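You operate a simulated robot arm through the tools that you are given. There is no shell and no other tool. Be economical: measure what you need, move in short steps, check, and stop when the job is done.

You run a simulated two-armed robot. Do the job below in one go: nothing can be reset, and whatever is moved stays where it is left.

JOB
Turn the winder three tension knob to 35 cN. Put the yellow filter on the top of the workbench. Open the right drawer of the test bench, take the green wax ring from the top of the board stand and put it in the inside the right drawer of the test bench and shut the drawer again. Pull the left drawer of the test bench open. Any order will do.

It is judged by the outcome, as a careful person would: the job done as asked, and still so three seconds after it is handed in. It fails if anything else is knocked over, pushed out of place, dropped, spilled or broken.

ROBOT AND FRAMES
Two 7-joint arms with two-finger parallel grippers on one trunk, on a base that drives. Base frame: it is fixed to the floor where the robot stands at the start and does not move with it; the origin is under the middle of the robot, x ahead of it, y to its left, z up. Lengths are in cm, angles in degrees, forces in N, time in s.
The left shoulder is at the start at [5, 17.7, 102.9], the right one opposite. Places, roughly: inside the right drawer of the test bench [-600, 130, 80]; left drawer of the test bench [-670, 80, 80]; right drawer of the test bench [-600, 130, 80]; top of the workbench [-150, 420, 90]; wax ring [-225, 125, 75]; winder three tension knob [80, -10, 80]; yellow filter (7x7x5 cm) [-180, 110, 80]. Payload 3.43 kg a hand.
The TCP of each hand is the grasp point between the finger pads, 3.4 cm short of the fingertips. In the tool frame z runs along the fingers and y along their closing line. The gripper opens to 12.8 cm. The fingers are 2.4 cm wide and 1.2 cm thick; the gripper's body (4.8 by 13 cm) begins 9.6 cm behind the TCP.
Orientation is told as [roll, pitch, yaw] about the base's x, y, z axes, in that order, counted from this pose: with the fingers straight down and closing along the base's y, the tool's x points along the base's -x, its y along +y and its z along -z.

CONTROLS
- The arms move only by the tool apply_moves. It takes "left_steps", "right_steps" or both (then of equal length, played together; a hand with none holds still); each is a list of rows, each a list of 3 entries, a list of its own where there are three numbers: the finger opening in mm, from 0 to 128, then the shift along the tool's x, y, z in units of 40 mm (1.0 is 40 mm), then the turn, a rotation vector about the tool's x, y, z in units of 8 degrees (1.0 is 8 degrees). In form: [[grip, [dx, dy, dz], [ax, ay, az]], ...]. A call has 1 to 12 rows; each row shifts and turns the commanded pose from where the row before left it, along the tool's axes as they then stand. A call with a number of a shift or a turn outside -1 to 1 is refused whole. Rows are played at 5 a second. More than 5 cm and 8.6 degrees between two rows, or a gripper value outside its range, and nothing of the call is played. A pose out of reach is approached as far as the arm can. The call stops where the force on the tool passes 40 N (or 10 N more than at its start, if that is more) or the arm is blocked; 0.2 s more then pass. The fingers move at their own pace (about 10.8 cm/s each) and stop on an object; they squeeze with about 38 N. The grip force told is the motor's: it shows also when the fingers shut on nothing. Time passes only in rows, and 0.2 s behind the last, so rows that do not move let the fingers close. It gives the time, the measured TCP pose, the force on the tool (base axes), the opening and the grip force at its end, in the units of the frame above (readings bear some noise), with the torque about the TCP (base axes, N m) and any sound that the robot's microphone picked up, and new pictures: "show" is both (left out), scene, wrist or none (wrist: the cameras of the hands that moved).
- Cameras (640 x 400 px; columns grow to the right, rows downward): "scene" is now at [15.47, -3.56, 120.27]; the picture's right is [-0.19, -0.98, 0.00], its down [-0.46, 0.09, -0.88] and it looks along [0.87, -0.16, -0.47] (base axes); focal length 284 px, centre (320, 200). "left" rides on the left gripper at [7.6, 1.1, -16] in its tool frame; the picture's right is [-0.15, 0.99, 0.00], its down [-0.88, -0.13, -0.46] and it looks along [-0.45, -0.07, 0.89] (tool axes); focal length 234 px, centre (320, 200). "right" rides on the right gripper at [7.6, -1.1, -16] in its tool frame; the picture's right is [0.15, 0.99, 0.00], its down [-0.88, 0.13, -0.46] and it looks along [-0.45, 0.07, 0.89] (tool axes); focal length 234 px, centre (320, 200). There is no depth. A picture from a camera that has moved, and an enlarged one, comes with that camera's place and axes in the base frame and with its lens. The place of the scene camera against the robot may be out by one fixed shift of up to 2.5 cm in any direction.
- slide_trunk(by): slides the trunk up (or, below 0, down) by that many cm; the arms and the scene camera ride with it, the base frame stays. It gives what a move gives, with no picture.
- steer(legs): drives the robot by 1 to 6 legs, each [ahead, turn to the left] in cm and degrees, along the robot's own axes; the way and the turn of a leg run together, so that a leg with both is an arc; at most 150 cm and 180 degrees a leg. The arms and the cameras ride along, it lands a little off, and it stops where it bumps. It gives what a move gives, and a new picture of the scene camera.
- pan_tilt(pan, tilt): turns the head with the scene camera to pan (to the left, within 80 degrees either way) and tilt (down, from -29 to 69), counted from straight ahead of the robot. It gives what a move gives, and a new picture of the scene camera.
- enlarge(camera, box): a new picture of the part [left, top, right, bottom] of that camera's present view, enlarged. No time passes.
- hand_in(): hands the job in; it is judged then, once.

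Work in short steps. Places have to be worked out from the pictures, the camera data and where the tool is seen: move nearer, look again, correct. Check each grasp and each placing, and mend what went wrong. You have 165 turns and 260 pictures in all, those below and enlarged ones among them. Open the grippers and draw the arms clear of the work before you hand the job in, unless the task says otherwise; then end with one line.

The tools are called after "Call:" as a command line: name --argument value ..., lists and objects as JSON in quotes. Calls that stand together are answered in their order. apply_moves: Moves the arms, as the interface text tells. Its arguments: {"type":"object","properties":{"left_steps":{"type":"array","items":{"type":"array"}},"right_steps":{"type":"array","items":{"type":"array"}},"show":{"type":"string","enum":["both","scene","wrist","none"]}},"required":[]} The other tools are called the same way: slide_trunk (by) slides the trunk up or down; steer (legs) drives the base; pan_tilt (pan, tilt) turns the head that bears the scene camera; enlarge (camera, box) takes an enlarged picture of a part of a camera's view; hand_in () hands the job in.

At the start:

```text
time_s: 0.0
left_tool_pos: [47.52, 18.22, 97.78]
left_ee_rot: [0.0, 0.0, -0.1]
left_ft_force: [-0.1, 0.0, 0.1]
left_ft_torque: [0.01, -0.01, 0.05]
left_opening: 12.83
left_gripper_force: 0.0
right_tool_pos: [40.01, -18.17, 100.54]
right_ee_rot: [0.0, 0.0, 0.0]
right_ft_force: [0.6, 0.0, -0.2]
right_ft_torque: [0.01, 0.03, 0.0]
right_opening: 12.8
right_gripper_force: 0.1
trunk travel left (down, up): [-20.0, 20.1]
robot x, y, heading: [-0.02, -0.25, -0.1]
head pan, tilt: [-10.7, 27.8]
```

scene: 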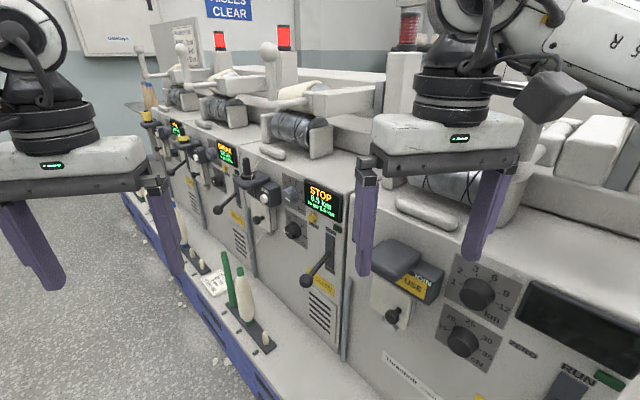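
right: 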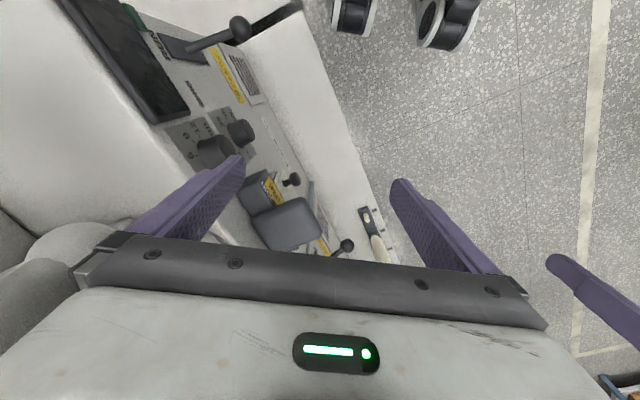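
left: 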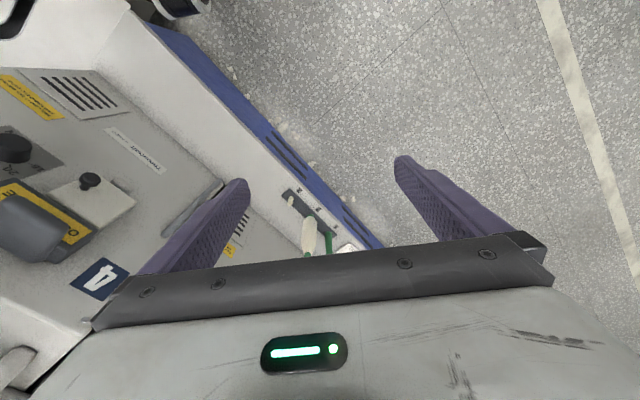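

The scene shows several winder units; I enlarge to read the dials and the unit numbers.

Call:
enlarge --camera "scene" --box '[360, 220, 640, 400]'

Call:
enlarge --camera "scene" --box '[140, 100, 360, 240]'

Call:
enlarge --camera "right" --box '[60, 0, 400, 260]'

```text
2.22 times, centred on (500, 310) of scene
camera zoom: at [15.47, -3.56, 120.27], right [-0.19, -0.98, 0.0], down [-0.46, 0.09, -0.88], along [0.87, -0.16, -0.47], focal length 630 px, centre (-80, -44)
```

zoom: 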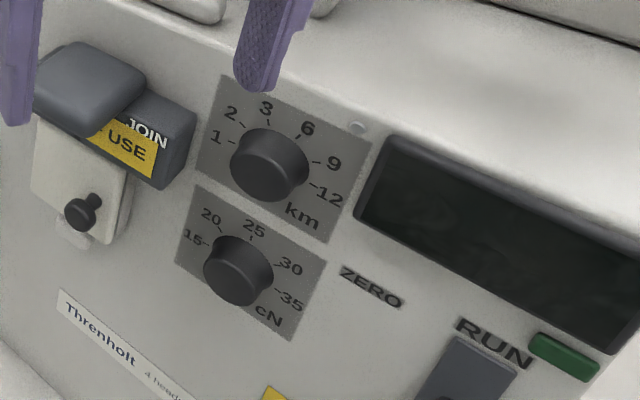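

```text
2.86 times, centred on (250, 170) of scene
camera zoom: at [15.47, -3.56, 120.27], right [-0.19, -0.98, 0.0], down [-0.46, 0.09, -0.88], along [0.87, -0.16, -0.47], focal length 810 px, centre (520, 286)
```

zoom: 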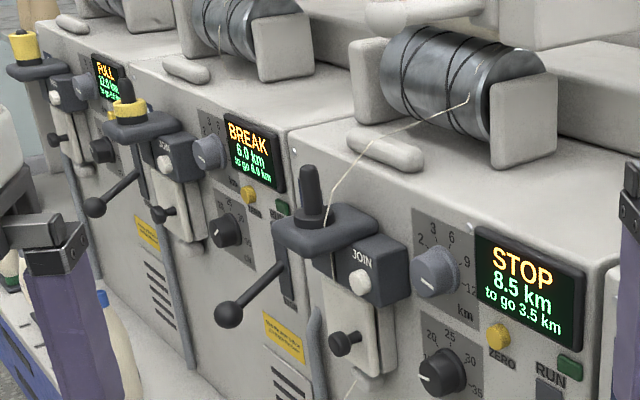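

```text
1.54 times, centred on (230, 130) of right
camera zoom: at [32.5, -19.37, 116.51], right [-0.15, 0.99, 0.0], down [0.88, 0.13, 0.46], along [0.45, 0.07, -0.89], focal length 360 px, centre (458, 308)
```

zoom: 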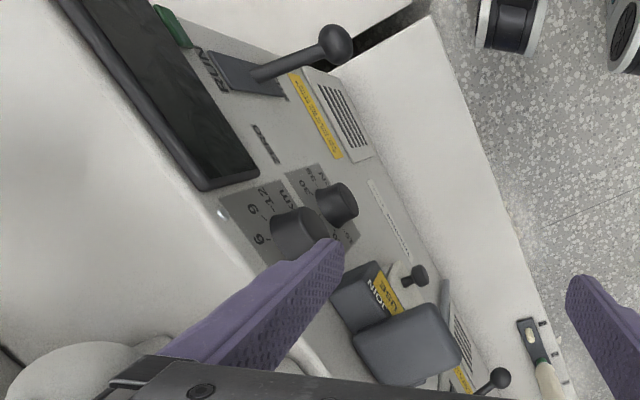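

Unit three (the "STOP" unit) sits near [76,-8,80], on a face that runs obliquely. I draw the hands in, then drive to stand in front of that unit.

Call:
apply_moves --left_steps '[[128, [1, 0, 0], [0, 0, 0]], [128, [1, 0, 0], [0, 0, 0]], [128, [1, 0, 0], [0, 0, 0]], [128, [0.5, 0, -0.5], [0, 0, 0]]]' --right_steps '[[60, [1, 0, 0], [0, 0, 0]], [60, [1, 0, 0], [0, 0, 0]], [60, [0, 0, -1], [0, 0, 0]], [60, [0, 0, -0.5], [0, 0, 0]]]' --show "none"

Call:
steer --legs '[[0, 48], [44, 0]]'

```text
time_s: 1.0
left_tool_pos: [33.54, 18.01, 99.67]
left_ee_rot: [-0.1, 0.1, 0.1]
left_ft_force: [0.0, 0.0, 0.6]
left_ft_torque: [0.01, 0.0, -0.03]
left_opening: 12.8
left_gripper_force: 0.0
right_tool_pos: [31.99, -17.9, 106.33]
right_ee_rot: [-0.1, 0.0, -0.1]
right_ft_force: [-1.1, 0.2, -0.4]
right_ft_torque: [0.02, 0.0, 0.02]
right_opening: 6.01
right_gripper_force: 0.1
trunk travel left (down, up): [-20.0, 20.1]
robot x, y, heading: [-0.18, 0.31, -0.0]
head pan, tilt: [-10.7, 27.8]
```

```text
time_s: 5.8
left_tool_pos: [38.89, 69.71, 99.65]
left_ee_rot: [0.0, 0.0, 47.9]
left_ft_force: [0.0, -0.5, 0.5]
left_ft_torque: [-0.01, 0.0, 0.03]
left_opening: 12.79
left_gripper_force: 0.0
right_tool_pos: [64.52, 44.18, 106.36]
right_ee_rot: [0.0, 0.0, 47.8]
right_ft_force: [0.5, 0.1, -0.3]
right_ft_torque: [0.0, 0.02, -0.02]
right_opening: 6.01
right_gripper_force: 0.0
trunk travel left (down, up): [-20.0, 20.1]
robot x, y, heading: [29.51, 32.62, 47.7]
head pan, tilt: [-10.7, 27.8]
camera scene: at [41.07, 41.3, 120.26], right [0.6, -0.8, 0.0], down [-0.37, -0.28, -0.88], along [0.71, 0.53, -0.47], focal length 284 px, centre (320, 200)
```

scene: 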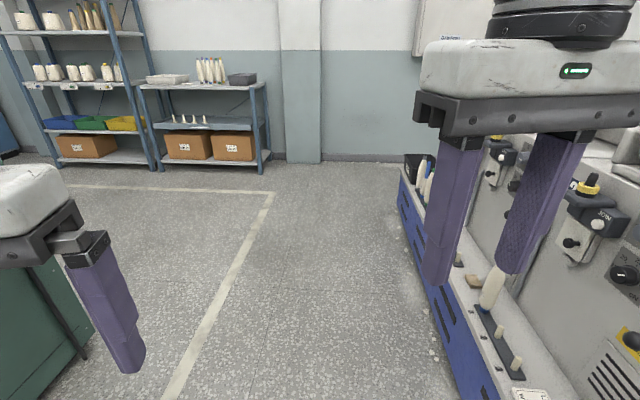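

Robot stands about 58 cm from the face. I turn right to face unit three.

Call:
steer --legs '[[0, -106]]'

Call:
pan_tilt --pan 15 --tilt 35

```text
time_s: 10.7
left_tool_pos: [62.92, 13.69, 99.63]
left_ee_rot: [0.1, 0.0, -57.6]
left_ft_force: [0.0, -0.5, 0.7]
left_ft_torque: [0.02, -0.02, -0.01]
left_opening: 12.78
left_gripper_force: 0.0
right_tool_pos: [31.58, -4.29, 106.36]
right_ee_rot: [0.0, -0.1, -57.6]
right_ft_force: [0.3, 0.3, 0.9]
right_ft_torque: [0.0, 0.02, 0.0]
right_opening: 6.0
right_gripper_force: 0.1
trunk travel left (down, up): [-20.0, 20.1]
robot x, y, heading: [29.85, 32.6, -57.8]
head pan, tilt: [-10.7, 27.8]
camera scene: at [36.18, 16.19, 120.27], right [-0.93, -0.37, 0.0], down [-0.17, 0.43, -0.88], along [0.33, -0.82, -0.47], focal length 284 px, centre (320, 200)
```

scene: 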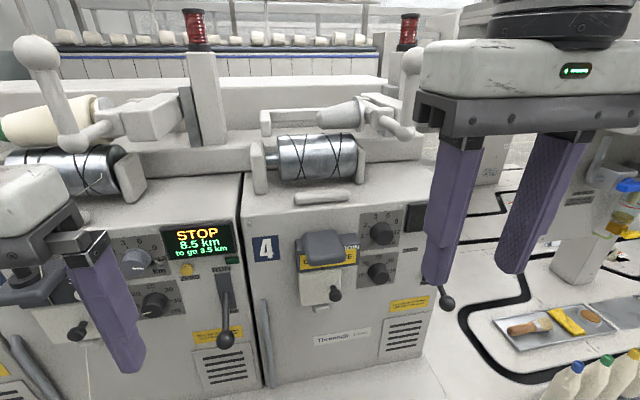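

```text
time_s: 11.6
left_tool_pos: [62.75, 13.71, 99.61]
left_ee_rot: [0.0, 0.1, -57.6]
left_ft_force: [0.1, -0.5, 0.2]
left_ft_torque: [0.01, 0.0, -0.01]
left_opening: 12.81
left_gripper_force: 0.1
right_tool_pos: [31.57, -4.22, 106.37]
right_ee_rot: [0.1, 0.0, -57.7]
right_ft_force: [0.2, -0.6, -0.3]
right_ft_torque: [0.0, -0.04, -0.02]
right_opening: 5.99
right_gripper_force: 0.0
trunk travel left (down, up): [-20.0, 20.1]
robot x, y, heading: [29.63, 32.44, -57.6]
head pan, tilt: [15.0, 35.0]
camera scene: at [39.29, 18.71, 119.14], right [-0.68, -0.74, 0.0], down [-0.42, 0.39, -0.82], along [0.6, -0.56, -0.57], focal length 284 px, centre (320, 200)
```

scene: 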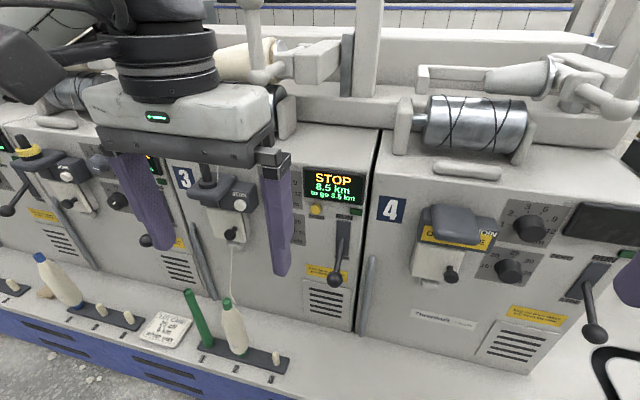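

Label 3 confirms the unit; the cN knob triangulates to about [79.6,-7.9,77.4]. I pitch the left hand to point horizontally at the panel.

Call:
apply_moves --left_steps '[[128, [0, 0, 0], [0, -1, 0]], [128, [0, 0, 0], [0, -1, 0]], [128, [0, 0, 0], [0, -1, 0]], [128, [0, 0, 0], [0, -1, 0]], [128, [0, 0, 0], [0, -1, 0]], [128, [0, 0, 0], [0, -1, 0]], [128, [0, 0, 0], [0, -1, 0]], [128, [0, 0, 0], [0, -1, 0]], [128, [0, 0, 0], [0, -1, 0]], [128, [0, 0, 0], [0, -1, 0]], [128, [0, 0, 0], [0, -1, 0]], [128, [0, 0, 0], [0, -0.25, 0]]]'

```text
time_s: 14.2
left_tool_pos: [62.2, -0.08, 110.38]
left_ee_rot: [-158.6, -90.0, 101.0]
left_ft_force: [-0.9, 0.0, 0.1]
left_ft_torque: [0.0, 0.0, -0.03]
left_opening: 12.83
left_gripper_force: 0.0
left hand out of reach, approached as far as the arm can: row 5, 6, 7, 8, 9, 10, 11, 12
right_tool_pos: [31.55, -4.23, 106.26]
right_ee_rot: [0.0, 0.0, -57.5]
right_ft_force: [-1.1, 0.4, -0.2]
right_ft_torque: [0.01, -0.01, 0.02]
right_opening: 5.99
right_gripper_force: 0.0
trunk travel left (down, up): [-20.0, 20.1]
robot x, y, heading: [29.82, 32.63, -57.5]
head pan, tilt: [15.0, 35.0]
camera scene: at [39.3, 18.71, 119.14], right [-0.68, -0.74, 0.0], down [-0.42, 0.39, -0.82], along [0.6, -0.55, -0.57], focal length 284 px, centre (320, 200)
camera left: at [54.6, 13.85, 102.86], right [0.83, 0.53, 0.15], down [-0.35, 0.32, 0.88], along [0.42, -0.79, 0.45], focal length 234 px, centre (320, 200)
```

scene: 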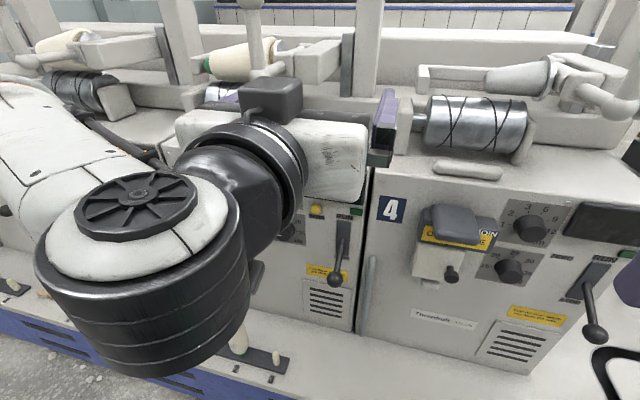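
left: 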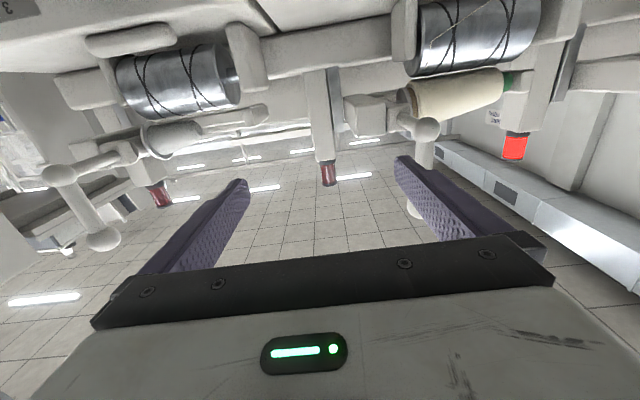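

The arm is too folded at this distance, so I back the base away 22 cm before lowering the hand.

Call:
steer --legs '[[-22, 0]]'

Call:
apply_moves --left_steps '[[128, [0.0, 0, 0], [0, 0, 0]], [128, [0.5, 0, 0], [0, 0, 0]]]' --show "none"

```text
time_s: 15.8
left_tool_pos: [50.37, 18.47, 110.45]
left_ee_rot: [-75.0, -90.1, 17.2]
left_ft_force: [0.3, 0.2, -0.1]
left_ft_torque: [0.0, 0.0, 0.03]
left_opening: 12.78
left_gripper_force: 0.1
right_tool_pos: [19.53, 14.55, 106.28]
right_ee_rot: [0.1, 0.1, -57.8]
right_ft_force: [0.1, -1.0, -0.2]
right_ft_torque: [0.0, 0.0, -0.03]
right_opening: 6.03
right_gripper_force: 0.1
trunk travel left (down, up): [-20.0, 20.1]
robot x, y, heading: [17.74, 51.34, -57.5]
head pan, tilt: [15.0, 35.0]
camera scene: at [27.44, 37.4, 119.15], right [-0.68, -0.73, 0.0], down [-0.42, 0.39, -0.82], along [0.6, -0.56, -0.57], focal length 284 px, centre (320, 200)
```

scene: 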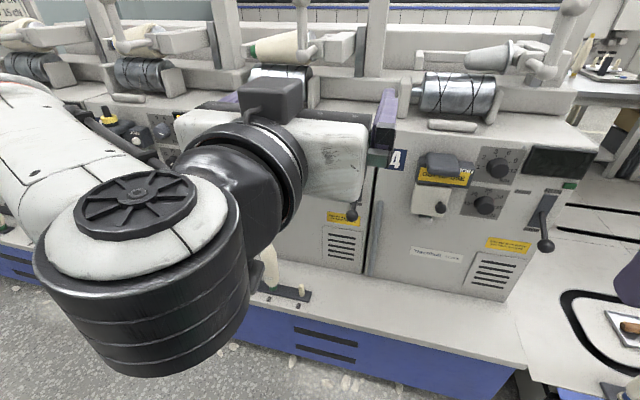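

```text
time_s: 16.4
left_tool_pos: [50.18, 18.02, 108.63]
left_ee_rot: [-6.3, -89.8, -51.4]
left_ft_force: [0.0, 0.5, -0.5]
left_ft_torque: [-0.01, -0.02, 0.02]
left_opening: 12.81
left_gripper_force: 0.1
left hand out of reach, approached as far as the arm can: row 2
right_tool_pos: [19.46, 14.48, 106.3]
right_ee_rot: [-0.1, 0.0, -57.8]
right_ft_force: [0.1, 0.1, -0.2]
right_ft_torque: [0.0, 0.02, -0.02]
right_opening: 6.0
right_gripper_force: 0.1
trunk travel left (down, up): [-20.0, 20.1]
robot x, y, heading: [17.55, 51.05, -57.7]
head pan, tilt: [15.0, 35.0]
```

The hand follows again; I lower it and move it forward and left toward the knob's line, keeping clear of the panel.

Call:
apply_moves --left_steps '[[128, [0.3, 0.3, 1], [0, 0, 0]], [128, [0.3, 0.3, 1], [0, 0, 0]], [128, [0.8, 0.3, 0.7], [0, 0, 0]], [128, [1, 0.3, 0.3], [0, 0, 0]], [128, [1, 0.3, 0.3], [0, 0, 0]], [128, [1, 0.3, 0.3], [0, 0, 0]], [128, [1, 0.3, 0.3], [0, 0, 0]], [128, [1, 0.3, 0], [0, 0, 0]], [128, [1, 0.3, 0], [0, 0, 0]]]'

```text
time_s: 18.4
left_tool_pos: [53.57, 6.26, 87.32]
left_ee_rot: [-9.0, -89.6, -48.2]
left_ft_force: [0.6, 0.0, 0.0]
left_ft_torque: [-0.03, -0.01, -0.01]
left_opening: 12.8
left_gripper_force: 0.0
left hand out of reach, approached as far as the arm can: row 4, 5, 6, 7, 8, 9
right_tool_pos: [19.62, 14.47, 106.35]
right_ee_rot: [0.0, 0.0, -57.9]
right_ft_force: [-0.4, -0.4, -0.6]
right_ft_torque: [0.0, 0.0, 0.01]
right_opening: 5.98
right_gripper_force: 0.0
trunk travel left (down, up): [-20.0, 20.1]
robot x, y, heading: [17.85, 50.86, -57.7]
head pan, tilt: [15.0, 35.0]
camera scene: at [27.46, 37.36, 119.14], right [-0.68, -0.73, 0.0], down [-0.42, 0.39, -0.82], along [0.6, -0.56, -0.57], focal length 284 px, centre (320, 200)
camera left: at [45.73, 20.18, 79.79], right [0.83, 0.54, 0.15], down [-0.35, 0.31, 0.88], along [0.43, -0.79, 0.45], focal length 234 px, centre (320, 200)
```

scene: 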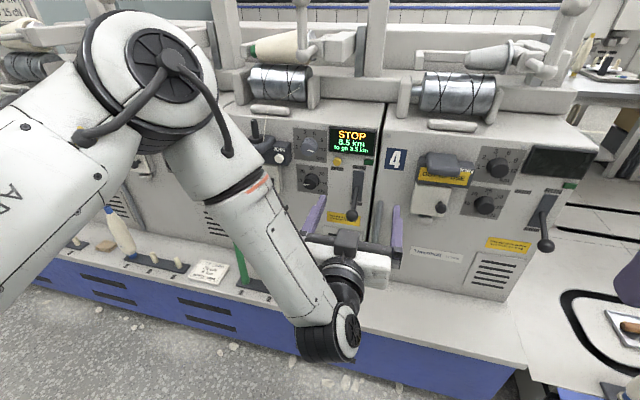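
left: 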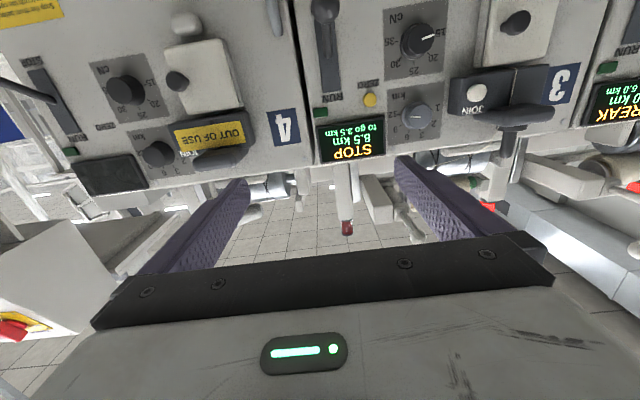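

The knob is visible in the wrist view, near [80,-7,76.8]. I lower the trunk to bring the hand to knob height, then shift left.

Call:
slide_trunk --by -11

Call:
apply_moves --left_steps '[[128, [0, 0.8, 0.3], [0, 0, 0]], [128, [0, 0.9, 0.2], [0, 0, 0]], [128, [0, 0.9, 0.2], [0, 0, 0]], [128, [0, 0.9, 0.2], [0, 0, 0]]]'

```text
time_s: 19.9
left_tool_pos: [53.61, 6.33, 76.32]
left_ee_rot: [-4.0, -89.6, -53.2]
left_ft_force: [0.2, 0.8, -0.3]
left_ft_torque: [-0.01, -0.01, -0.01]
left_opening: 12.79
left_gripper_force: 0.1
right_tool_pos: [19.63, 14.49, 95.4]
right_ee_rot: [-0.1, 0.0, -57.8]
right_ft_force: [-0.8, -0.1, 0.3]
right_ft_torque: [0.03, 0.0, 0.03]
right_opening: 5.97
right_gripper_force: 0.1
trunk travel left (down, up): [-9.0, 31.1]
robot x, y, heading: [17.93, 51.27, -57.7]
head pan, tilt: [15.0, 35.0]
```

```text
time_s: 20.9
left_tool_pos: [57.27, 7.86, 82.16]
left_ee_rot: [1.5, -89.2, -58.1]
left_ft_force: [0.0, -0.2, -0.2]
left_ft_torque: [0.0, -0.04, 0.04]
left_opening: 12.79
left_gripper_force: 0.0
left hand out of reach, approached as far as the arm can: row 1, 2, 3, 4
right_tool_pos: [19.49, 14.42, 95.33]
right_ee_rot: [0.1, 0.0, -57.8]
right_ft_force: [-0.8, -0.8, 0.1]
right_ft_torque: [-0.05, -0.01, 0.0]
right_opening: 5.99
right_gripper_force: 0.1
trunk travel left (down, up): [-9.0, 31.1]
robot x, y, heading: [17.63, 51.28, -57.9]
head pan, tilt: [15.0, 35.0]
camera scene: at [27.46, 37.37, 108.14], right [-0.68, -0.73, 0.0], down [-0.42, 0.39, -0.82], along [0.6, -0.56, -0.57], focal length 284 px, centre (320, 200)
camera left: at [49.21, 21.66, 74.88], right [0.83, 0.54, 0.15], down [-0.35, 0.3, 0.89], along [0.44, -0.78, 0.44], focal length 234 px, centre (320, 200)
```

scene: 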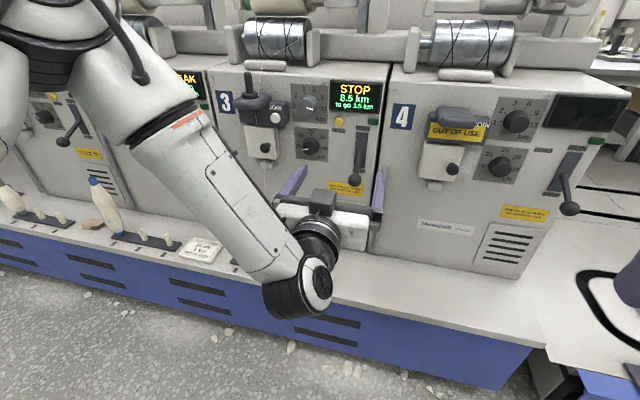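
left: 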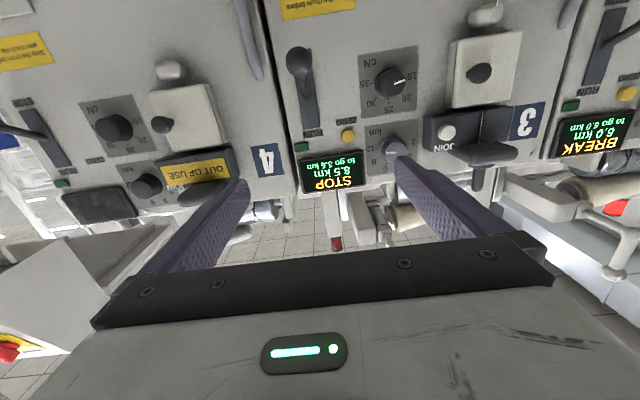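

The arm is at its limit sideways, so I let the base do the lateral shift at a safe distance and the trunk fix the height.

Call:
steer --legs '[[-8, 0], [0, 60], [13, 0], [0, -60]]'

Call:
slide_trunk --by -5

Call:
apply_moves --left_steps '[[80, [0, 0, 0], [0, 0, 0]], [80, [0, 0, 0], [0, 0, 0]]]'

```text
time_s: 28.1
left_tool_pos: [65.25, 14.31, 82.25]
left_ee_rot: [-1.4, -89.1, -56.2]
left_ft_force: [0.1, -0.3, 0.9]
left_ft_torque: [0.01, 0.03, 0.0]
left_opening: 12.83
left_gripper_force: 0.0
right_tool_pos: [27.61, 21.71, 95.32]
right_ee_rot: [0.0, 0.1, -58.8]
right_ft_force: [0.1, -0.2, 0.7]
right_ft_torque: [-0.03, 0.03, 0.0]
right_opening: 5.98
right_gripper_force: 0.1
trunk travel left (down, up): [-9.0, 31.1]
robot x, y, heading: [26.45, 58.81, -58.7]
head pan, tilt: [15.0, 35.0]
camera scene: at [35.95, 44.48, 108.14], right [-0.69, -0.72, 0.0], down [-0.41, 0.4, -0.82], along [0.59, -0.57, -0.57], focal length 284 px, centre (320, 200)
```

scene: 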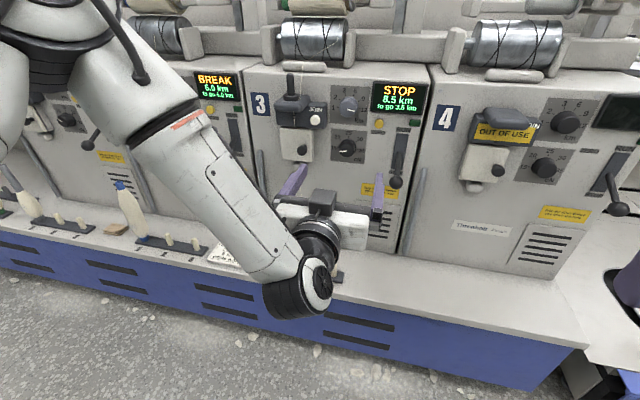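

```text
time_s: 29.1
left_tool_pos: [65.18, 14.26, 77.18]
left_ee_rot: [-1.2, -89.3, -56.3]
left_ft_force: [0.3, 0.5, 0.5]
left_ft_torque: [0.01, -0.05, -0.04]
left_opening: 12.8
left_gripper_force: 0.0
right_tool_pos: [27.68, 21.76, 90.3]
right_ee_rot: [0.0, 0.0, -58.7]
right_ft_force: [-0.7, -0.1, 0.0]
right_ft_torque: [0.0, 0.03, 0.0]
right_opening: 6.01
right_gripper_force: 0.0
trunk travel left (down, up): [-4.0, 36.1]
robot x, y, heading: [26.68, 58.43, -58.6]
head pan, tilt: [15.0, 35.0]
```

```text
time_s: 29.6
left_tool_pos: [65.19, 14.48, 77.32]
left_ee_rot: [-1.0, -89.3, -56.4]
left_ft_force: [0.3, 0.7, -0.7]
left_ft_torque: [-0.01, 0.04, -0.05]
left_opening: 7.98
left_gripper_force: 0.0
right_tool_pos: [27.61, 21.6, 90.27]
right_ee_rot: [0.1, 0.0, -58.8]
right_ft_force: [0.2, -0.3, 0.9]
right_ft_torque: [0.01, -0.02, -0.01]
right_opening: 6.01
right_gripper_force: 0.1
trunk travel left (down, up): [-4.0, 36.1]
robot x, y, heading: [26.29, 58.28, -58.8]
head pan, tilt: [15.0, 35.0]
camera scene: at [35.95, 44.48, 103.14], right [-0.69, -0.72, 0.0], down [-0.41, 0.4, -0.82], along [0.59, -0.57, -0.57], focal length 284 px, centre (320, 200)
camera left: at [57.38, 28.38, 69.87], right [0.84, 0.53, 0.15], down [-0.35, 0.3, 0.89], along [0.42, -0.79, 0.44], focal length 234 px, centre (320, 200)
```

scene: 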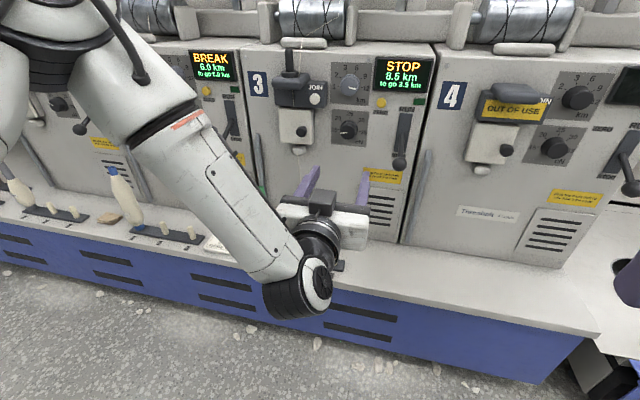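
left: 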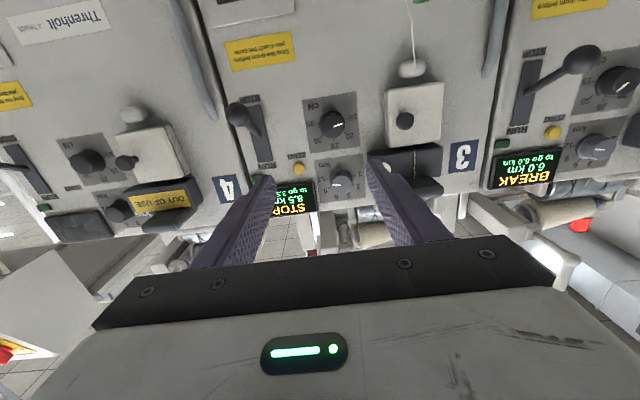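

Knob triangulates to [81.1,-6.3,76.2]; hand is about 26 cm short, 2.3 cm right of it and 1 cm high. I try extending the arm part of the way.

Call:
apply_moves --left_steps '[[80, [0.1, 0.2, 0.8], [0, 0, 0]], [80, [0.1, 0.2, 0.8], [0, 0, 0]], [80, [0.1, 0.2, 0.8], [0, 0, 0]]]' --show "wrist"

```text
time_s: 30.4
left_tool_pos: [68.81, 6.33, 77.95]
left_ee_rot: [-1.3, -88.8, -55.8]
left_ft_force: [0.4, 0.4, 0.1]
left_ft_torque: [0.0, -0.02, 0.02]
left_opening: 7.98
left_gripper_force: 0.1
left hand out of reach, approached as far as the arm can: row 1, 2, 3
right_tool_pos: [27.68, 21.69, 90.41]
right_ee_rot: [0.0, 0.1, -58.7]
right_ft_force: [-0.2, 0.2, -0.3]
right_ft_torque: [-0.04, 0.0, 0.01]
right_opening: 5.99
right_gripper_force: 0.0
trunk travel left (down, up): [-4.0, 36.1]
robot x, y, heading: [26.5, 58.55, -58.6]
head pan, tilt: [15.0, 35.0]
camera left: at [60.89, 20.2, 70.66], right [0.83, 0.54, 0.15], down [-0.35, 0.3, 0.89], along [0.43, -0.79, 0.43], focal length 234 px, centre (320, 200)
```

left: 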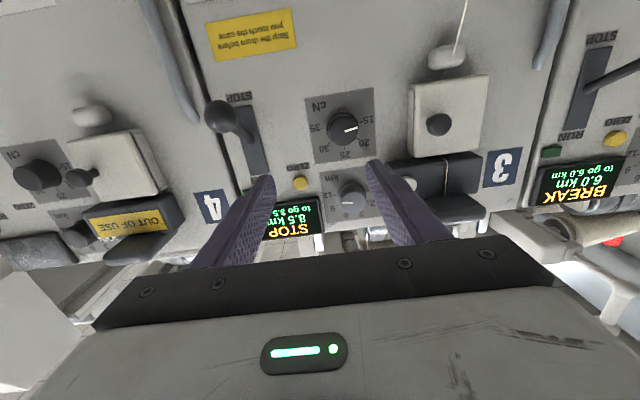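

The arm slides along a joint limit; the roll about the tool axis is free, so I roll the hand back (counter-clockwise), which I'd need anyway before a clockwise turn, and see if this frees it.

Call:
apply_moves --left_steps '[[80, [0, 0, 0], [0, 0, -1]], [80, [0, 0, 0], [0, 0, -1]], [80, [0, 0, 0], [0, 0, -1]], [80, [0, 0, 0], [0, 0, -1]], [80, [0, 0, 0], [0, 0, -1]], [80, [0, 0, 0], [0, 0, -1]], [80, [0, 0, 0], [0, 0, -1]], [80, [0, 0, 0], [0, 0, -1]], [80, [0, 0, 0], [0, 0, -1]], [80, [0, 0, 0], [0, 0, -1]]]'

```text
time_s: 32.6
left_tool_pos: [68.76, 6.35, 78.13]
left_ee_rot: [-88.9, -9.8, 32.6]
left_ft_force: [-0.2, 0.0, -0.2]
left_ft_torque: [-0.01, 0.0, 0.02]
left_opening: 8.0
left_gripper_force: 0.0
right_tool_pos: [27.63, 21.67, 90.43]
right_ee_rot: [0.0, -0.1, -58.8]
right_ft_force: [0.3, 0.6, -0.3]
right_ft_torque: [0.01, 0.02, -0.02]
right_opening: 5.98
right_gripper_force: 0.1
trunk travel left (down, up): [-4.0, 36.1]
robot x, y, heading: [26.19, 58.7, -58.8]
head pan, tilt: [15.0, 35.0]
camera scene: at [35.95, 44.48, 103.14], right [-0.69, -0.72, 0.0], down [-0.41, 0.4, -0.82], along [0.59, -0.57, -0.57], focal length 284 px, centre (320, 200)
camera left: at [53.89, 15.61, 75.99], right [0.25, 0.18, -0.95], down [0.46, 0.84, 0.29], along [0.85, -0.51, 0.13], focal length 234 px, centre (320, 200)
```

scene: 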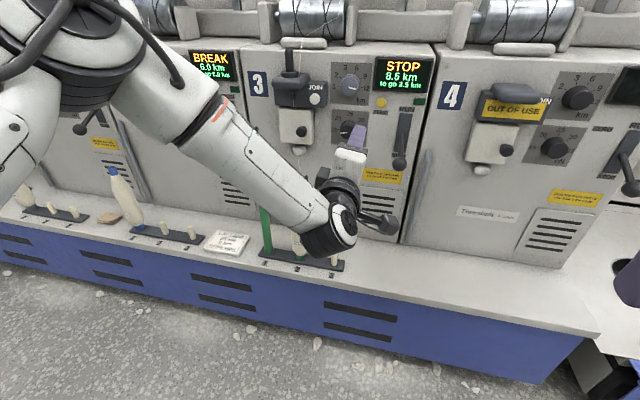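
left: 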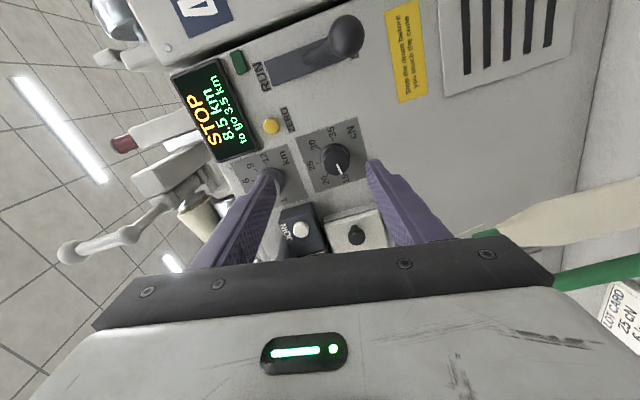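

Now the arm is free of the limit. I enlarge the dial.

Call:
enlarge --camera "left" --box '[230, 90, 390, 220]'

```text
3.08 times, centred on (310, 155) of left
camera zoom: at [53.89, 15.61, 75.99], right [0.25, 0.18, -0.95], down [0.46, 0.84, 0.29], along [0.85, -0.51, 0.13], focal length 720 px, centre (351, 338)
```

zoom: 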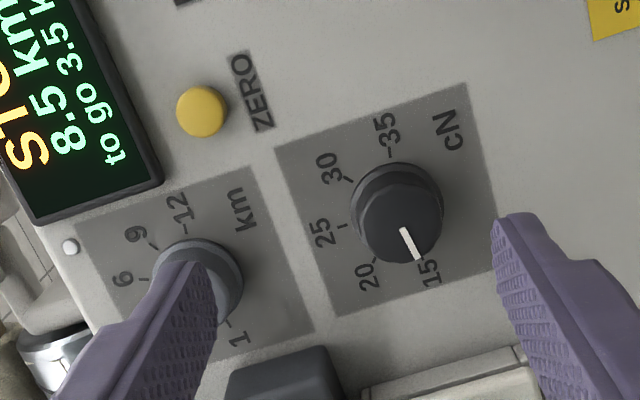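

Scale is about ±100° around 25 at the top, and the pointer stands at about 15, so roughly 200° clockwise is needed. I line the hand up with the knob and come 9 cm nearer.

Call:
apply_moves --left_steps '[[75, [-0.38, 0.25, 0.6], [0, 0, 0]], [75, [-0.38, 0.25, 0.6], [0, 0, 0]], [75, [0, 0, 0.6], [0, 0, 0]], [75, [0, 0, 0.5], [0, 0, 0]]]'

```text
time_s: 33.6
left_tool_pos: [73.08, -1.53, 79.1]
left_ee_rot: [-88.9, -10.1, 32.8]
left_ft_force: [0.0, 0.0, -0.1]
left_ft_torque: [-0.01, 0.02, -0.02]
left_opening: 7.5
left_gripper_force: 0.1
left hand out of reach, approached as far as the arm can: row 1, 2, 3
right_tool_pos: [27.7, 21.75, 90.23]
right_ee_rot: [0.0, 0.0, -58.8]
right_ft_force: [0.7, -1.0, 1.0]
right_ft_torque: [-0.02, 0.04, 0.02]
right_opening: 5.99
right_gripper_force: 0.1
trunk travel left (down, up): [-4.0, 36.1]
robot x, y, heading: [26.32, 58.77, -58.7]
head pan, tilt: [15.0, 35.0]
camera scene: at [35.95, 44.48, 103.14], right [-0.69, -0.72, 0.0], down [-0.41, 0.4, -0.82], along [0.59, -0.57, -0.57], focal length 284 px, centre (320, 200)
camera left: at [58.28, 7.87, 76.88], right [0.26, 0.19, -0.95], down [0.47, 0.84, 0.29], along [0.85, -0.52, 0.13], focal length 234 px, centre (320, 200)
```

scene: 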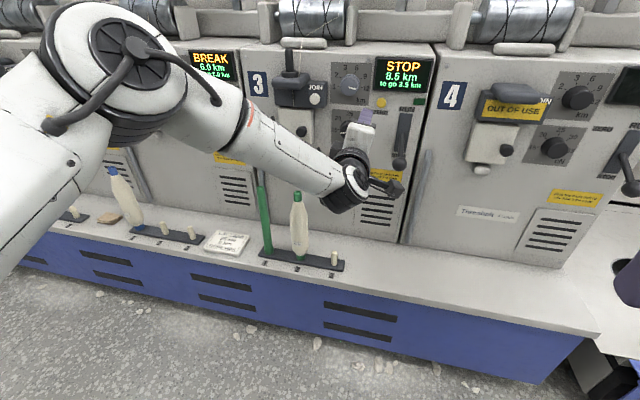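
left: 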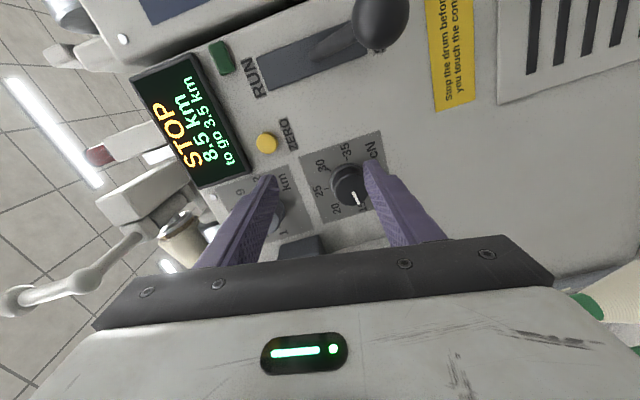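

Sideways the arm is again limited, so I lower the trunk 2.6 cm and turn the base 3° left to centre the hand on the knob.

Call:
slide_trunk --by -2.6

Call:
steer --legs '[[0, 3]]'

Call:
apply_moves --left_steps '[[75, [0, 0, 0], [0, 0, 0]]]' --show "wrist"

```text
time_s: 34.4
left_tool_pos: [73.17, -1.41, 76.41]
left_ee_rot: [-89.0, -10.0, 32.7]
left_ft_force: [0.4, 0.0, -0.3]
left_ft_torque: [0.03, 0.03, 0.02]
left_opening: 7.5
left_gripper_force: 0.1
right_tool_pos: [27.64, 21.68, 87.73]
right_ee_rot: [0.0, 0.0, -58.8]
right_ft_force: [-0.2, 0.5, -0.1]
right_ft_torque: [-0.01, -0.01, 0.01]
right_opening: 5.99
right_gripper_force: 0.0
trunk travel left (down, up): [-1.4, 38.7]
robot x, y, heading: [26.47, 58.36, -58.8]
head pan, tilt: [15.0, 35.0]
```

```text
time_s: 35.2
left_tool_pos: [76.2, 1.15, 76.25]
left_ee_rot: [-88.8, -10.0, 35.7]
left_ft_force: [0.7, 0.2, 0.0]
left_ft_torque: [-0.02, 0.02, -0.01]
left_opening: 7.52
left_gripper_force: 0.0
right_tool_pos: [29.6, 21.94, 87.75]
right_ee_rot: [0.0, 0.0, -55.8]
right_ft_force: [-0.3, 0.0, 0.8]
right_ft_torque: [-0.01, 0.03, 0.02]
right_opening: 5.98
right_gripper_force: 0.0
trunk travel left (down, up): [-1.4, 38.7]
robot x, y, heading: [26.55, 58.64, -56.0]
head pan, tilt: [15.0, 35.0]
camera scene: at [36.59, 45.03, 100.54], right [-0.65, -0.76, 0.0], down [-0.43, 0.37, -0.82], along [0.62, -0.54, -0.57], focal length 284 px, centre (320, 200)
```

scene: 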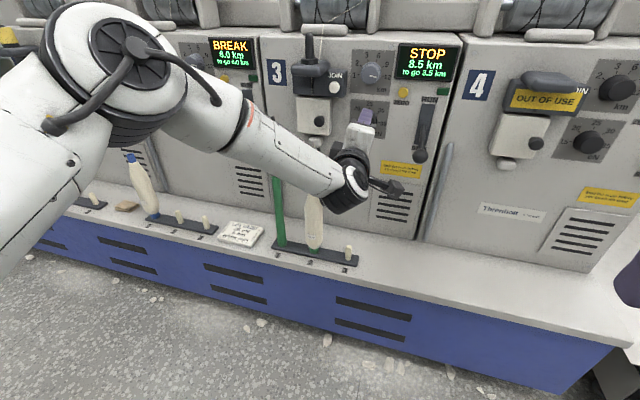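

```text
time_s: 35.6
left_tool_pos: [76.36, 1.06, 76.4]
left_ee_rot: [-89.0, -10.0, 35.7]
left_ft_force: [-0.7, -0.3, 0.2]
left_ft_torque: [0.01, -0.01, 0.02]
left_opening: 7.5
left_gripper_force: 0.0
right_tool_pos: [29.68, 21.88, 87.72]
right_ee_rot: [0.1, 0.0, -55.7]
right_ft_force: [0.4, -0.2, -0.4]
right_ft_torque: [0.01, 0.01, -0.02]
right_opening: 6.01
right_gripper_force: 0.0
trunk travel left (down, up): [-1.4, 38.7]
robot x, y, heading: [26.77, 58.85, -55.7]
head pan, tilt: [15.0, 35.0]
camera left: at [60.91, 9.65, 74.26], right [0.25, 0.2, -0.95], down [0.42, 0.86, 0.29], along [0.87, -0.47, 0.13], focal length 234 px, centre (320, 200)
```

left: 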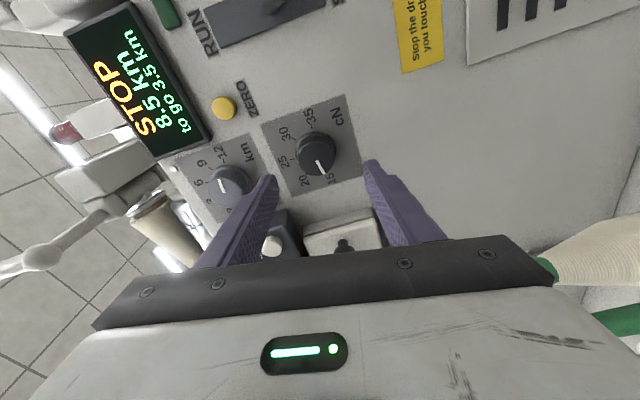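

The knob is now 9 cm ahead and about 1 cm to the right. I open the fingers around it and advance 5 cm.

Call:
apply_moves --left_steps '[[75, [0.28, 0, 0.3], [0, 0, 0]], [75, [0, 0, 0.4], [0, 0, 0]]]' --show "wrist"

```text
time_s: 36.2
left_tool_pos: [76.99, -1.8, 76.16]
left_ee_rot: [-88.9, -10.0, 35.6]
left_ft_force: [-0.2, -0.3, -0.7]
left_ft_torque: [0.0, -0.02, 0.0]
left_opening: 7.48
left_gripper_force: 0.3
right_tool_pos: [29.63, 21.78, 87.66]
right_ee_rot: [0.0, 0.0, -55.8]
right_ft_force: [-0.3, 0.6, -0.3]
right_ft_torque: [0.0, 0.02, -0.03]
right_opening: 6.03
right_gripper_force: 0.1
trunk travel left (down, up): [-1.4, 38.7]
robot x, y, heading: [26.62, 58.57, -55.7]
head pan, tilt: [15.0, 35.0]
camera left: at [61.65, 6.81, 74.07], right [0.25, 0.2, -0.95], down [0.42, 0.86, 0.29], along [0.87, -0.47, 0.13], focal length 234 px, centre (320, 200)
```

left: 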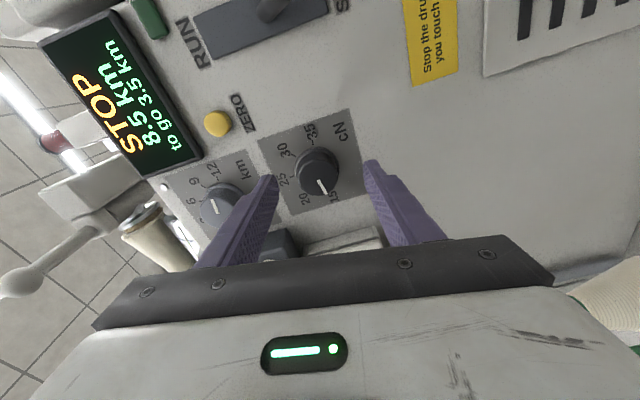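

Lateral is aligned. I advance 2.4 cm more and close on the knob.

Call:
apply_moves --left_steps '[[75, [0, 0, 0.3], [0, 0, 0]], [75, [0, 0, 0.3], [0, 0, 0]]]' --show "wrist"

```text
time_s: 36.8
left_tool_pos: [78.54, -3.61, 76.05]
left_ee_rot: [-89.0, -10.1, 35.7]
left_ft_force: [0.4, 0.4, -0.1]
left_ft_torque: [0.03, 0.01, -0.03]
left_opening: 7.51
left_gripper_force: 0.1
right_tool_pos: [29.58, 21.82, 87.71]
right_ee_rot: [0.0, 0.0, -55.9]
right_ft_force: [-0.2, -0.4, -0.6]
right_ft_torque: [0.0, 0.0, 0.01]
right_opening: 6.04
right_gripper_force: 0.0
trunk travel left (down, up): [-1.4, 38.7]
robot x, y, heading: [26.58, 58.76, -55.7]
head pan, tilt: [15.0, 35.0]
camera left: at [63.07, 4.81, 74.01], right [0.25, 0.2, -0.95], down [0.42, 0.86, 0.29], along [0.87, -0.47, 0.13], focal length 234 px, centre (320, 200)
```

left: 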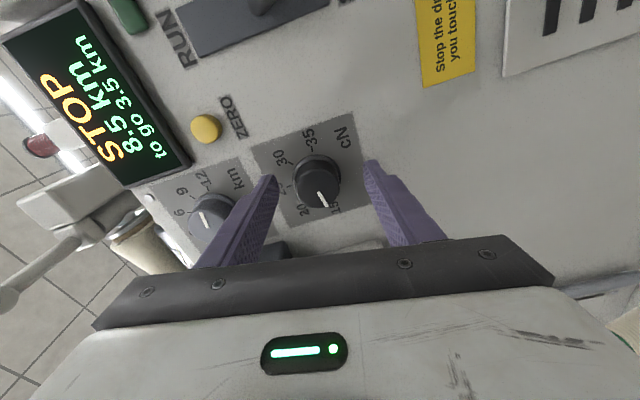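

The hand is centred. I narrow the opening and roll further back with fingers around the knob to gain stroke.

Call:
apply_moves --left_steps '[[60, [0, 0, 0], [0, 0, 0]], [60, [0, 0, 0], [0, 0, -1]], [60, [0, 0, 0], [0, 0, -1]], [60, [0, 0, 0], [0, 0, -1]], [60, [0, 0, 0], [0, 0, -1]], [60, [0, 0, 0], [0, 0, -1]], [60, [0, 0, 0], [0, 0, -1]], [60, [0, 0, 0], [0, 0, -1]]]' --show "wrist"

```text
time_s: 38.6
left_tool_pos: [78.42, -3.74, 76.0]
left_ee_rot: [-88.5, 46.2, 36.9]
left_ft_force: [-0.2, -0.5, 0.7]
left_ft_torque: [-0.03, 0.02, 0.0]
left_opening: 6.01
left_gripper_force: 0.1
right_tool_pos: [29.58, 21.76, 87.65]
right_ee_rot: [0.0, -0.1, -55.8]
right_ft_force: [0.3, 1.1, 0.5]
right_ft_torque: [-0.01, -0.01, -0.03]
right_opening: 6.02
right_gripper_force: 0.2
trunk travel left (down, up): [-1.4, 38.7]
robot x, y, heading: [26.42, 58.64, -55.8]
head pan, tilt: [15.0, 35.0]
camera left: at [64.13, 5.39, 81.03], right [-0.5, -0.35, -0.79], down [0.3, 0.79, -0.54], along [0.81, -0.51, -0.29], focal length 234 px, centre (320, 200)
```

left: 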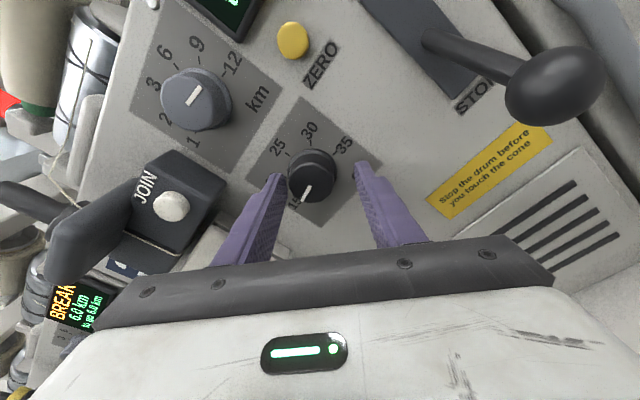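

Plenty of stroke. I centre a little and roll 48° further back.

Call:
apply_moves --left_steps '[[60, [0, -0.15, 0], [0, 0, -1]], [60, [0, 0, 0], [0, 0, -1]], [60, [0, 0, 0], [0, 0, -1]], [60, [0, 0, 0], [0, 0, -1]], [60, [0, 0, 0], [0, 0, -1]], [60, [0, 0, 0], [0, 0, -1]]]' --show "wrist"

```text
time_s: 40.0
left_tool_pos: [78.85, -3.57, 76.52]
left_ee_rot: [76.0, 85.6, -158.0]
left_ft_force: [-0.5, 0.5, 0.1]
left_ft_torque: [-0.01, -0.04, 0.04]
left_opening: 5.99
left_gripper_force: 0.0
right_tool_pos: [29.53, 21.72, 87.77]
right_ee_rot: [0.1, 0.0, -55.8]
right_ft_force: [-0.6, 0.4, 0.6]
right_ft_torque: [0.0, -0.02, 0.01]
right_opening: 6.01
right_gripper_force: 0.0
trunk travel left (down, up): [-1.4, 38.7]
robot x, y, heading: [26.41, 58.44, -55.7]
head pan, tilt: [15.0, 35.0]
camera left: at [68.94, 8.78, 84.47], right [-0.81, -0.58, -0.07], down [-0.22, 0.42, -0.88], along [0.54, -0.69, -0.47], focal length 234 px, centre (320, 200)
```

left: 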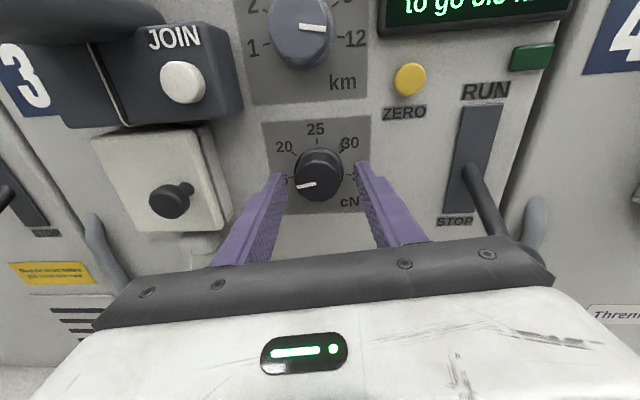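

The view is now upright, with the knob centred between the fingers. I close on the knob.

Call:
apply_moves --left_steps '[[30, [0, 0, 0], [0, 0, 0]], [20, [0, 0, 0], [0, 0, 0]], [20, [0, 0, 0], [0, 0, 0]]]' --show "wrist"

```text
time_s: 40.8
left_tool_pos: [78.89, -3.42, 76.43]
left_ee_rot: [75.9, 85.8, -158.2]
left_ft_force: [4.4, 5.6, -1.2]
left_ft_torque: [-0.16, -0.13, -0.35]
left_opening: 4.1
left_gripper_force: 45.2
right_tool_pos: [29.6, 21.79, 87.72]
right_ee_rot: [0.0, 0.0, -55.8]
right_ft_force: [0.4, 0.5, -0.9]
right_ft_torque: [-0.01, -0.04, -0.01]
right_opening: 6.01
right_gripper_force: 0.1
trunk travel left (down, up): [-1.4, 38.7]
robot x, y, heading: [26.68, 58.64, -55.9]
head pan, tilt: [15.0, 35.0]
camera left: at [69.04, 8.83, 84.45], right [-0.81, -0.59, -0.08], down [-0.22, 0.42, -0.88], along [0.55, -0.69, -0.47], focal length 234 px, centre (320, 200)
```

left: 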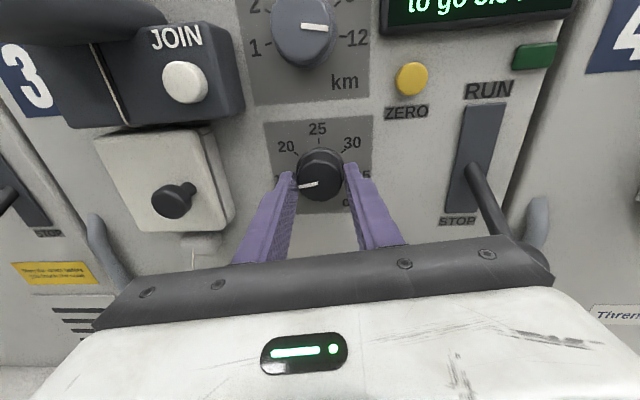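

Gripped at 4.1 cm with a small side force. I turn clockwise 96°.

Call:
apply_moves --left_steps '[[20, [0, 0, 0], [0, 0, 1]], [20, [0, 0, 0], [0, 0, 1]], [20, [0, 0, 0], [0, 0, 1]], [20, [0, 0, 0], [0, 0, 1]], [20, [0, 0, 0], [0, 0, 1]], [20, [0, 0, 0], [0, 0, 1]], [20, [0, 0, 0], [0, 0, 1]], [20, [0, 0, 0], [0, 0, 1]], [20, [0, 0, 0], [0, 0, 1]], [20, [0, 0, 0], [0, 0, 1]], [20, [0, 0, 0], [0, 0, 1]], [20, [0, 0, 0], [0, 0, 1]]]' --show "wrist"

```text
time_s: 43.4
left_tool_pos: [78.92, -3.51, 76.51]
left_ee_rot: [-89.1, -2.0, 36.0]
left_ft_force: [12.9, -1.9, 1.7]
left_ft_torque: [-0.74, -0.5, 0.84]
left_opening: 4.04
left_gripper_force: 45.2
right_tool_pos: [29.65, 21.76, 87.84]
right_ee_rot: [0.0, 0.1, -55.8]
right_ft_force: [1.1, -0.9, 0.0]
right_ft_torque: [-0.01, 0.0, 0.0]
right_opening: 6.0
right_gripper_force: 0.0
trunk travel left (down, up): [-1.4, 38.7]
robot x, y, heading: [26.83, 58.27, -55.8]
head pan, tilt: [15.0, 35.0]
camera left: at [63.31, 4.88, 75.43], right [0.14, 0.12, -0.98], down [0.44, 0.88, 0.17], along [0.89, -0.46, 0.07], focal length 234 px, centre (320, 200)
```

left: 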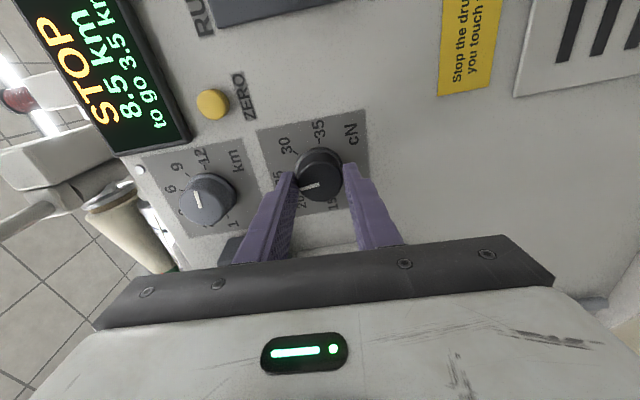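

The knob follows. I continue clockwise 72°.

Call:
apply_moves --left_steps '[[20, [0, 0, 0], [0, 0, 1]], [20, [0, 0, 0], [0, 0, 1]], [20, [0, 0, 0], [0, 0, 1]], [20, [0, 0, 0], [0, 0, 1]], [20, [0, 0, 0], [0, 0, 1]], [20, [0, 0, 0], [0, 0, 1]], [20, [0, 0, 0], [0, 0, 1]], [20, [0, 0, 0], [0, 0, 1]]]' --show "wrist"

```text
time_s: 45.2
left_tool_pos: [78.93, -3.5, 76.61]
left_ee_rot: [-87.5, -66.1, 33.8]
left_ft_force: [12.0, 0.7, 0.6]
left_ft_torque: [-1.08, -0.62, 0.22]
left_opening: 4.06
left_gripper_force: 45.2
right_tool_pos: [29.63, 21.89, 87.8]
right_ee_rot: [0.0, 0.0, -55.8]
right_ft_force: [0.4, 0.5, 0.1]
right_ft_torque: [-0.01, -0.05, 0.01]
right_opening: 5.99
right_gripper_force: 0.1
trunk travel left (down, up): [-1.4, 38.7]
robot x, y, heading: [26.7, 58.77, -55.7]
head pan, tilt: [15.0, 35.0]
camera left: at [67.65, 8.24, 69.42], right [0.78, 0.57, -0.27], down [-0.07, 0.5, 0.87], along [0.63, -0.65, 0.42], focal length 234 px, centre (320, 200)
```

left: 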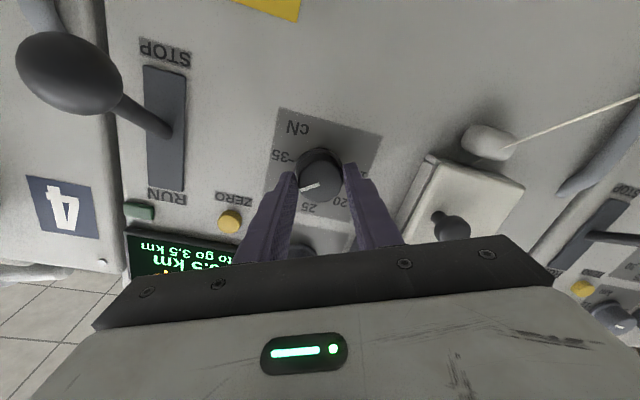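

About 160° done without trouble; I add 32° and look at the scale.

Call:
apply_moves --left_steps '[[20, [0, 0, 0], [0, 0, 1]], [20, [0, 0, 0], [0, 0, 1]], [20, [0, 0, 0], [0, 0, 1]], [20, [0, 0, 0], [0, 0, 1]]]' --show "none"

Call:
enlarge --camera "left" --box '[240, 90, 400, 220]'

```text
time_s: 46.2
left_tool_pos: [78.94, -3.36, 76.54]
left_ee_rot: [82.7, -81.9, -137.1]
left_ft_force: [9.5, 6.1, 0.8]
left_ft_torque: [-0.99, -0.66, -0.2]
left_opening: 4.06
left_gripper_force: 44.7
right_tool_pos: [29.57, 21.94, 87.78]
right_ee_rot: [-0.2, 0.1, -55.7]
right_ft_force: [0.0, 0.2, 0.4]
right_ft_torque: [0.02, 0.02, 0.0]
right_opening: 6.03
right_gripper_force: 0.0
trunk travel left (down, up): [-1.4, 38.7]
robot x, y, heading: [26.25, 58.47, -55.8]
head pan, tilt: [15.0, 35.0]
```

```text
3.08 times, centred on (320, 155) of left
camera zoom: at [71.09, 10.74, 69.44], right [0.78, 0.56, 0.28], down [-0.46, 0.21, 0.86], along [0.42, -0.8, 0.42], focal length 720 px, centre (320, 338)
```

zoom: 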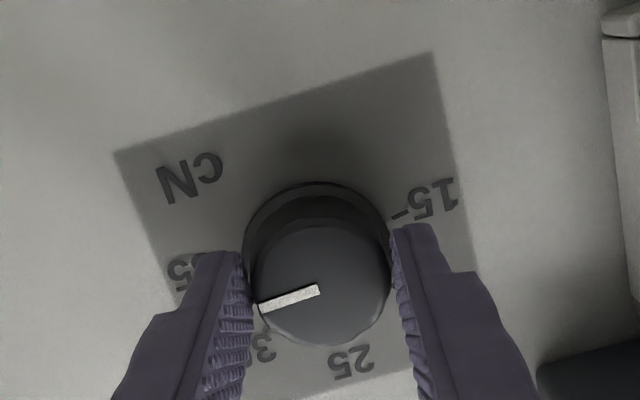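

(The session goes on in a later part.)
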